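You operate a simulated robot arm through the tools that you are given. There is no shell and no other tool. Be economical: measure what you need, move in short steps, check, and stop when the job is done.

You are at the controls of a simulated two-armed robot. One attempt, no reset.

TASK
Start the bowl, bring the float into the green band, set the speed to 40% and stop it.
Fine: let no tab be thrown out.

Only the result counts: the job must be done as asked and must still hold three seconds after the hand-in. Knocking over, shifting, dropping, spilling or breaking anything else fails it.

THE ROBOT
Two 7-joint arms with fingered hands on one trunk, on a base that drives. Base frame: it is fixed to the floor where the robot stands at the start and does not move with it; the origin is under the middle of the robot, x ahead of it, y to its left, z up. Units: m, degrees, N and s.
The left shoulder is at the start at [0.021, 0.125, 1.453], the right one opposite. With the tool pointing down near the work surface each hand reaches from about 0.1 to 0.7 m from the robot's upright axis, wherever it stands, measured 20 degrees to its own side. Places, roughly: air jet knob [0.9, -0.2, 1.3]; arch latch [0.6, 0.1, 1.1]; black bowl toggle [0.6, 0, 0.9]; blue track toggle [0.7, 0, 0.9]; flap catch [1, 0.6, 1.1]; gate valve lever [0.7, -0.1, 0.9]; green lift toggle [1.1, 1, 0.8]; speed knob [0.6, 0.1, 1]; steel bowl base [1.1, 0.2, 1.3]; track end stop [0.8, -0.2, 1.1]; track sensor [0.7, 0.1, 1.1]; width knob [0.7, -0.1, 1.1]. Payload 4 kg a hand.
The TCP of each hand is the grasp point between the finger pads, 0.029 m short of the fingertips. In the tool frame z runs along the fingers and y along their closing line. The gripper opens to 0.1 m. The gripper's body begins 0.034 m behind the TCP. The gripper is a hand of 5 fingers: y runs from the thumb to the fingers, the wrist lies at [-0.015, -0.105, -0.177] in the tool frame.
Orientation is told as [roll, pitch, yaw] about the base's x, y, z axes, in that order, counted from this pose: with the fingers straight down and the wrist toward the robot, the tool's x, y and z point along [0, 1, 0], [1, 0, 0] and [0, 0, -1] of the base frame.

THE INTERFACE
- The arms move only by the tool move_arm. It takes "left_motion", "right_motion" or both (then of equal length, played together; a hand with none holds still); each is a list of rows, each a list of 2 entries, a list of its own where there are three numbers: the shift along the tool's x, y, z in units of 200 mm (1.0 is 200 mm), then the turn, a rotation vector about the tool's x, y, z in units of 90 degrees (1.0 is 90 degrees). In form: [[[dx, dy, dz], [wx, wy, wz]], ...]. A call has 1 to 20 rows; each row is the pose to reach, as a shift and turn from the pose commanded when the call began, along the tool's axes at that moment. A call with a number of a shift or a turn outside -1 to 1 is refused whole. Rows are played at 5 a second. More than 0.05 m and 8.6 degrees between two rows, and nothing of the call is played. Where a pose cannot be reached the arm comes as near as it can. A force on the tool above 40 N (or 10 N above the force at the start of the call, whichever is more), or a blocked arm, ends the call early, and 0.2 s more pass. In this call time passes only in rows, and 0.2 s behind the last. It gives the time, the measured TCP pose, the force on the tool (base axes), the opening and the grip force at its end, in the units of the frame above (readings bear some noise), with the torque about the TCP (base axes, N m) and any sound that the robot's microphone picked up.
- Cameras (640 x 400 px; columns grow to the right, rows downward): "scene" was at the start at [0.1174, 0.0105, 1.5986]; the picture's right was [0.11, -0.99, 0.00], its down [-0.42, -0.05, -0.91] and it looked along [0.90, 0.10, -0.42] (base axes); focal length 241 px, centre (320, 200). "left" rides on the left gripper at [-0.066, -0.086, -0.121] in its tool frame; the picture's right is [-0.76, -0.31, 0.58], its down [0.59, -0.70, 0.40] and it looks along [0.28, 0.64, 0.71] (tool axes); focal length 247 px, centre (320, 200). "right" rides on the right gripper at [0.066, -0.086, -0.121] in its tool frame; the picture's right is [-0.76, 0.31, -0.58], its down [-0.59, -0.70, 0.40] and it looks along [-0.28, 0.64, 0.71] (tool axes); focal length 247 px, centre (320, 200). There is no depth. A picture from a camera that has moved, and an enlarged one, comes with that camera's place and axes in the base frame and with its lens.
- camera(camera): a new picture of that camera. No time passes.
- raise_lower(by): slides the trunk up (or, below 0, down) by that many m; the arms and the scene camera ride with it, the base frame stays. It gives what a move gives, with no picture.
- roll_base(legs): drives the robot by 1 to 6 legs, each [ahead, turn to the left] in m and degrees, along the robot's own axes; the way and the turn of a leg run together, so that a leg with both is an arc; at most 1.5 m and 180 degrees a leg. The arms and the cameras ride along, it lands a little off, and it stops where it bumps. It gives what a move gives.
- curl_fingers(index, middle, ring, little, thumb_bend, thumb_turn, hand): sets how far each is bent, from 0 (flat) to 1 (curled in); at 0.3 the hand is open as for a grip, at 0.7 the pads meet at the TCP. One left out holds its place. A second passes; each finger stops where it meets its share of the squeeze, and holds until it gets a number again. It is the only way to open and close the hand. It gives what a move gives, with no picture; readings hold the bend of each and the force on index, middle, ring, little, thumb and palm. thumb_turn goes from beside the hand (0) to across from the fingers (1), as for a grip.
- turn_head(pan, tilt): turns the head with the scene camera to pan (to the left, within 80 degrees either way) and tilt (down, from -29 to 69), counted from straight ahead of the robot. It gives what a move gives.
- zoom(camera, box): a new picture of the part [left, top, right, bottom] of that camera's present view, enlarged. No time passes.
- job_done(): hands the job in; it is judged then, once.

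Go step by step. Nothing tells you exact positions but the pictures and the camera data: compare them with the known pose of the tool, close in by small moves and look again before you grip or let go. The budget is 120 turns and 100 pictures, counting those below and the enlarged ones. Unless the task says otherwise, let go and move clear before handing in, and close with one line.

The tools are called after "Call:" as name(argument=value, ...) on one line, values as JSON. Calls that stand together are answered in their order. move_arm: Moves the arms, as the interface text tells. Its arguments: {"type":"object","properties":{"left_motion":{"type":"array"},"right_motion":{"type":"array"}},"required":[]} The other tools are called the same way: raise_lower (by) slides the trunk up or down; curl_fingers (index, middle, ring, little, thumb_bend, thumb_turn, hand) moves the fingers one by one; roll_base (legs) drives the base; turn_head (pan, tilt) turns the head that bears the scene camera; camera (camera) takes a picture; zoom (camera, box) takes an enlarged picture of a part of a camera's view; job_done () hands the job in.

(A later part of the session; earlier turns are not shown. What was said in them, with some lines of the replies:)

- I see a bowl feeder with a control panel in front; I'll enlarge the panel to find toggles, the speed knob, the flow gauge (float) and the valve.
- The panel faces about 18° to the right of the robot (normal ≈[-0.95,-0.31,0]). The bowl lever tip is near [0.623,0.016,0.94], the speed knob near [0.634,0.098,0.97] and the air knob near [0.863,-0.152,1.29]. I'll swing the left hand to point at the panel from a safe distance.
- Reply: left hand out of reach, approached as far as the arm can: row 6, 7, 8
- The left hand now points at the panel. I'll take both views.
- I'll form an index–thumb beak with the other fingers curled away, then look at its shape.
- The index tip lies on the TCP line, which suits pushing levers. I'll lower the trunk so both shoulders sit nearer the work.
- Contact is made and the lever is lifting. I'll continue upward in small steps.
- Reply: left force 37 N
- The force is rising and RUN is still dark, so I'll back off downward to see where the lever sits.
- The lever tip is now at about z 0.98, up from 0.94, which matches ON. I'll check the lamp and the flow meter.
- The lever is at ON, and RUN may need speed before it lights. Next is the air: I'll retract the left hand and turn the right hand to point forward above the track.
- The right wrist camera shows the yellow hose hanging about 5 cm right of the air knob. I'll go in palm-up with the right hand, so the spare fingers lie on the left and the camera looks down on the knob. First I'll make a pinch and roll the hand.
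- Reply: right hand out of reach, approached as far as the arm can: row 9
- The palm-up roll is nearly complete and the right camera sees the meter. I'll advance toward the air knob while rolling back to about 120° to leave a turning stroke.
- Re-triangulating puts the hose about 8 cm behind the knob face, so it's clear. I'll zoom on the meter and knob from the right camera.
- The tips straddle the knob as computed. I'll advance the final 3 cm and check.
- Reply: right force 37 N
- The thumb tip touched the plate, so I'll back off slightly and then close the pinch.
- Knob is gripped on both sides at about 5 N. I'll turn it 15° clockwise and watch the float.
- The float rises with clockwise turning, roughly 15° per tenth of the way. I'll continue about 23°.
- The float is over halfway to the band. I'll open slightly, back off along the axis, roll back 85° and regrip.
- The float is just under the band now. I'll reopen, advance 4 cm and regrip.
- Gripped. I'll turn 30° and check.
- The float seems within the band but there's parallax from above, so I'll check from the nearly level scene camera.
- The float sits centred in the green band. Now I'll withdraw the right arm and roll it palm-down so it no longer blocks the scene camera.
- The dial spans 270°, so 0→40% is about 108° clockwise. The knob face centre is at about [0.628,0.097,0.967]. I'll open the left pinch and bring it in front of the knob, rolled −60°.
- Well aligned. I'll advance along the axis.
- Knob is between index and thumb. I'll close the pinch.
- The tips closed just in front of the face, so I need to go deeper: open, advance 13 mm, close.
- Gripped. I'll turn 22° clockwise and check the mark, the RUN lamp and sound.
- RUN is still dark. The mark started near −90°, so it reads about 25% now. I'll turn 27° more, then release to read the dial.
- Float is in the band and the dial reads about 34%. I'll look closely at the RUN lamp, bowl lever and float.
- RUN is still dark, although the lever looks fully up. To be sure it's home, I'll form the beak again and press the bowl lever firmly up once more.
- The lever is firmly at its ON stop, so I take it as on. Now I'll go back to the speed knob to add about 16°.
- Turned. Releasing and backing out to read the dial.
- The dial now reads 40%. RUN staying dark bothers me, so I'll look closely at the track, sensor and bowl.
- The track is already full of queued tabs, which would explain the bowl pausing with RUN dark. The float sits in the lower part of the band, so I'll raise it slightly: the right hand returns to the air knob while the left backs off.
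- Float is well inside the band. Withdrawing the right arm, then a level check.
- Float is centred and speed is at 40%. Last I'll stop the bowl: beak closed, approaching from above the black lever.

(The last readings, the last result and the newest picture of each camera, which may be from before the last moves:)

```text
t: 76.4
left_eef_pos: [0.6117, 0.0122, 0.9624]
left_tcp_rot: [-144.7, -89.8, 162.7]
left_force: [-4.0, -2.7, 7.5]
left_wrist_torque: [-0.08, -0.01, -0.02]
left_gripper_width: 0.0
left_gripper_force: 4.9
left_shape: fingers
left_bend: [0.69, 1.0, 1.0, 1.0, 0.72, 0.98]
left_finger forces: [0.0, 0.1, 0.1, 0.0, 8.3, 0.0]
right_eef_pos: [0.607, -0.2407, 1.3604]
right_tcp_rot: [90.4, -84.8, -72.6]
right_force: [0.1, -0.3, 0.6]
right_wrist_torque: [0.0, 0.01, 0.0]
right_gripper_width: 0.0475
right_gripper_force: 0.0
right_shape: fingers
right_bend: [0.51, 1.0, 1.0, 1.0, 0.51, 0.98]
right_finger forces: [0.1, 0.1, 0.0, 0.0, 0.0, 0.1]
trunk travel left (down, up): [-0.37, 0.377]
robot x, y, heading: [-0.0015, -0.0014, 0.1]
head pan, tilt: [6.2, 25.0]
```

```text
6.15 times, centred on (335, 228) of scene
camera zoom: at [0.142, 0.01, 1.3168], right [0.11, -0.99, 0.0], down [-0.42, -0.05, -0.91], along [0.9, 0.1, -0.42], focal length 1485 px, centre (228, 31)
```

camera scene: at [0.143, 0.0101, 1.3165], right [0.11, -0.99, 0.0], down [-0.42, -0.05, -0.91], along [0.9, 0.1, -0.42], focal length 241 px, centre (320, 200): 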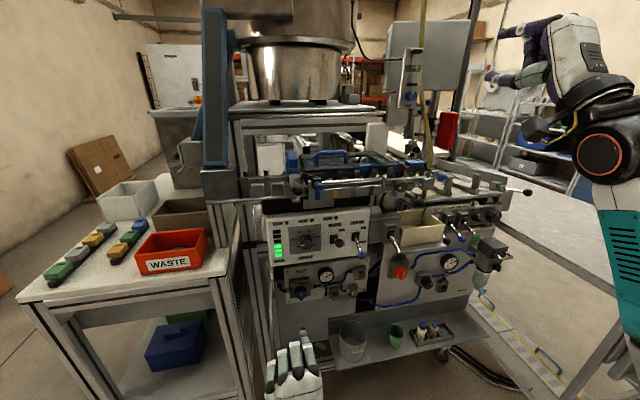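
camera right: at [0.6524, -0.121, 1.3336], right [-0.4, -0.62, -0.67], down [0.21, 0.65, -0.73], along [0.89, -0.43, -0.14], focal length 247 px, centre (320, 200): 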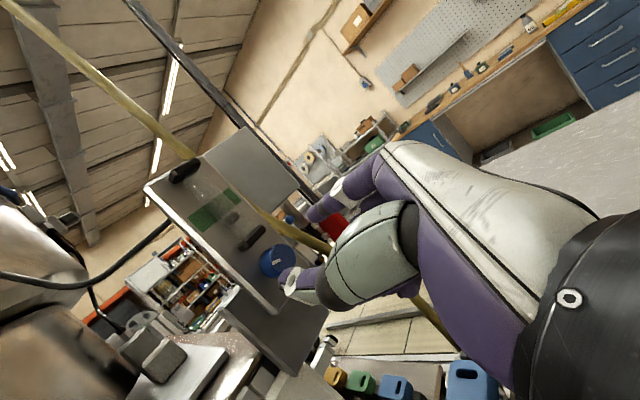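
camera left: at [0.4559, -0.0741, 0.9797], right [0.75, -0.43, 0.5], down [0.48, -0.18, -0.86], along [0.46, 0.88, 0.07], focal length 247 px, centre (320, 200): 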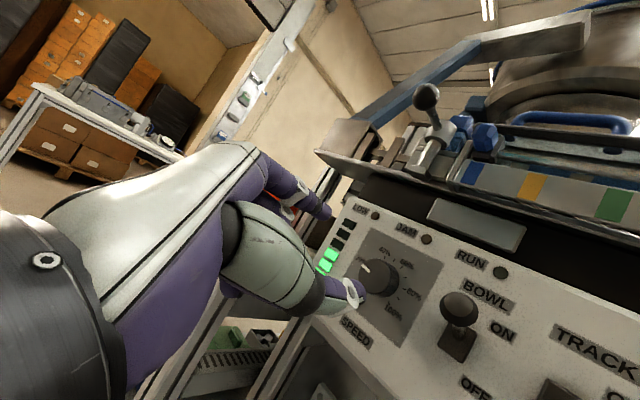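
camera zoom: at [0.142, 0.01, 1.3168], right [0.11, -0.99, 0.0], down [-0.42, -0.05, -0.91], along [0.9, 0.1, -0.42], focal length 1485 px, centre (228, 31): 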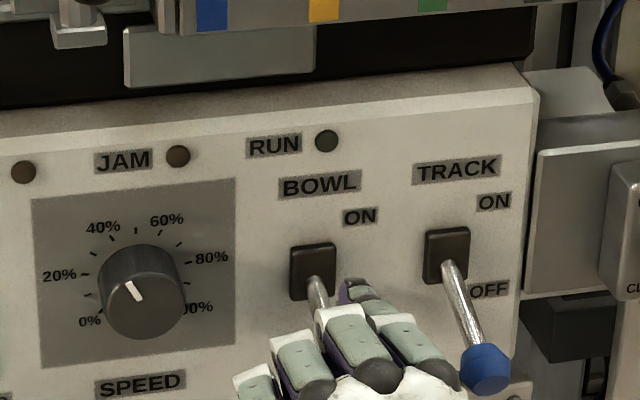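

Call:
move_arm(left_motion=[[[0, -0.04, 0], [0, 0, 0]], [[0, -0.08, 0], [0, 0, 0]], [[0, -0.11, 0], [0, 0, 0]]])

Call:
zoom(camera="scene", box=[290, 195, 380, 260])

```text
t: 77.2
left_eef_pos: [0.6143, 0.0103, 0.9356]
left_tcp_rot: [38.9, -89.7, -20.8]
left_force: [-4.0, -14.8, 6.3]
left_wrist_torque: [-0.02, -0.11, -0.18]
left_gripper_width: 0.0001
left_gripper_force: 8.3
left_shape: fingers
left_bend: [0.68, 1.0, 1.0, 1.0, 0.75, 0.93]
left_finger forces: [2.4, 0.0, 0.1, 0.0, 13.7, 0.1]
right_eef_pos: [0.6091, -0.2423, 1.3579]
right_tcp_rot: [89.8, -84.7, -71.9]
right_force: [1.0, -0.3, -0.5]
right_wrist_torque: [-0.01, 0.01, 0.01]
right_gripper_width: 0.0476
right_gripper_force: 0.1
right_shape: fingers
right_bend: [0.51, 1.0, 1.0, 1.0, 0.51, 0.98]
right_finger forces: [0.0, 0.0, 0.0, 0.0, 0.0, 0.1]
trunk travel left (down, up): [-0.37, 0.377]
robot x, y, heading: [-0.0013, -0.0045, -0.1]
head pan, tilt: [6.2, 25.0]
```

```text
6.15 times, centred on (335, 228) of scene
camera zoom: at [0.1432, 0.0086, 1.3163], right [0.11, -0.99, 0.0], down [-0.42, -0.04, -0.91], along [0.9, 0.1, -0.42], focal length 1485 px, centre (228, 31)
```

zoom: 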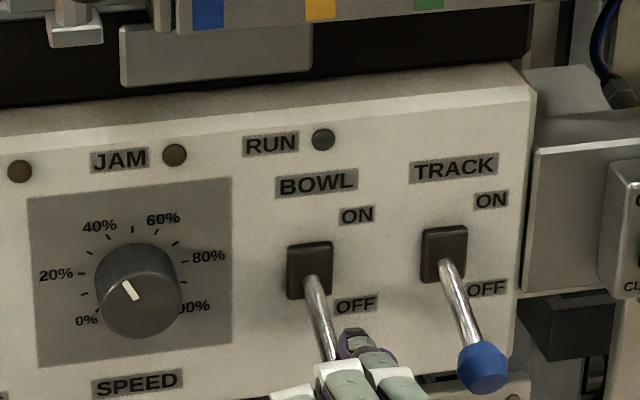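

The lever is down at OFF. Backing straight out.

Call:
move_arm(left_motion=[[[-0.03, 0.04, -0.02], [0, 0, 0]], [[-0.03, 0.06, -0.15], [0, 0, 0]], [[-0.03, 0.06, -0.3], [0, 0, 0]], [[-0.03, 0.06, -0.45], [0, 0, 0]], [[-0.03, 0, -0.6], [0, 0, 0]], [[-0.03, -0.2, -0.7], [0, 0, 0]]])

Call:
zoom(camera="scene", box=[260, 200, 380, 280])

Call:
camera(camera="scene")

```text
t: 78.6
left_eef_pos: [0.4821, -0.0379, 0.8986]
left_tcp_rot: [-53.7, -89.9, 71.8]
left_force: [-0.3, -0.4, 0.0]
left_wrist_torque: [-0.03, 0.02, 0.0]
left_gripper_width: 0.0009
left_gripper_force: 0.1
left_shape: fingers
left_bend: [0.7, 1.0, 1.0, 1.0, 0.7, 0.98]
left_finger forces: [0.1, 0.0, 0.1, 0.0, 0.0, 0.0]
right_eef_pos: [0.6075, -0.2404, 1.3598]
right_tcp_rot: [89.7, -84.7, -71.7]
right_force: [-0.5, 0.2, -0.1]
right_wrist_torque: [-0.03, -0.01, -0.03]
right_gripper_width: 0.0475
right_gripper_force: 0.0
right_shape: fingers
right_bend: [0.51, 1.0, 1.0, 1.0, 0.51, 0.98]
right_finger forces: [0.0, 0.0, 0.0, 0.1, 0.0, 0.0]
trunk travel left (down, up): [-0.37, 0.377]
robot x, y, heading: [-0.0031, -0.0014, -0.2]
head pan, tilt: [6.2, 25.0]
```

```text
5.00 times, centred on (320, 240) of scene
camera zoom: at [0.1432, 0.0102, 1.3165], right [0.11, -0.99, 0.0], down [-0.42, -0.05, -0.91], along [0.9, 0.1, -0.42], focal length 1206 px, centre (320, 0)
```

zoom: 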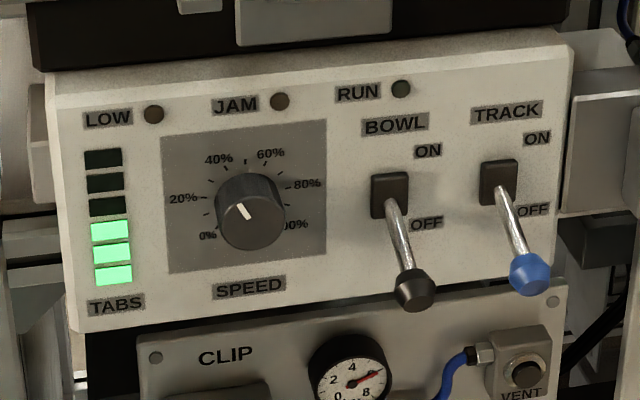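

```text
22 pictures are left
camera scene: at [0.1432, 0.0102, 1.3165], right [0.11, -0.99, 0.0], down [-0.42, -0.05, -0.91], along [0.9, 0.1, -0.42], focal length 241 px, centre (320, 200)
```

scene: 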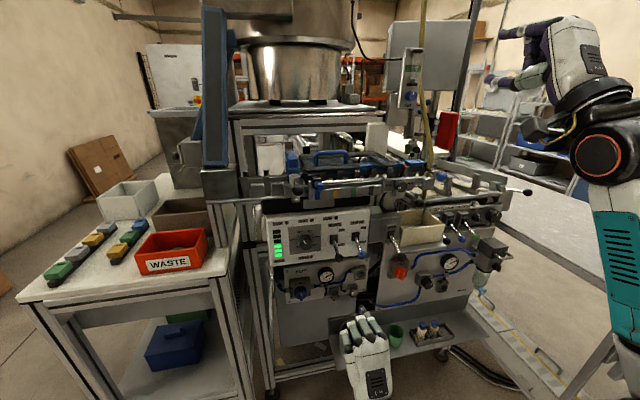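

Call:
zoom(camera="scene", box=[400, 45, 424, 85])

Call:
zoom(camera="scene", box=[290, 221, 322, 253])

```text
10.00 times, centred on (412, 65) of scene
camera zoom: at [0.1432, 0.0102, 1.3165], right [0.11, -0.99, 0.0], down [-0.42, -0.05, -0.91], along [0.9, 0.1, -0.42], focal length 2413 px, centre (-600, 1550)
```

zoom: 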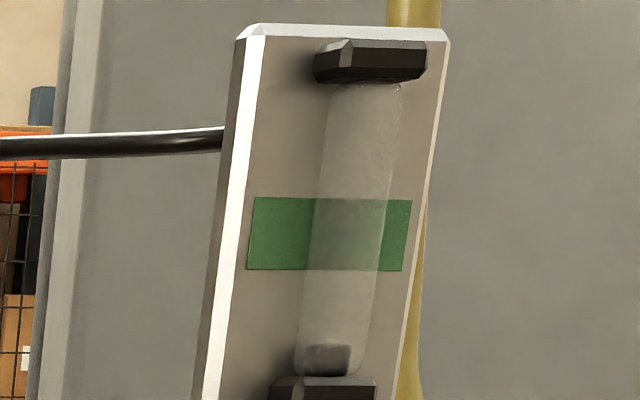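

```text
12.50 times, centred on (306, 237) of scene
camera zoom: at [0.1432, 0.0102, 1.3165], right [0.11, -0.99, 0.0], down [-0.42, -0.05, -0.91], along [0.9, 0.1, -0.42], focal length 3016 px, centre (495, -262)
```

zoom: 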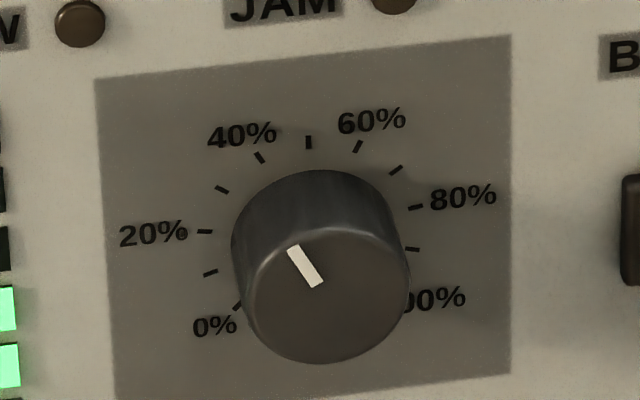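

The float fell only when the bowl was switched off. So the bowl was running, with the float in the band, until the stop. The dial is at 40%, the bowl lever is at OFF and both hands are clear, so I'm handing in.

Call:
job_done()

```text
The job is handed in.
```

I started the bowl, brought the float into the green band, set the speed to 40% and stopped the bowl. I saw no tab thrown out. The RUN lamp never lit, but the float dropped the moment I switched the bowl off, so I take it that the bowl was running.
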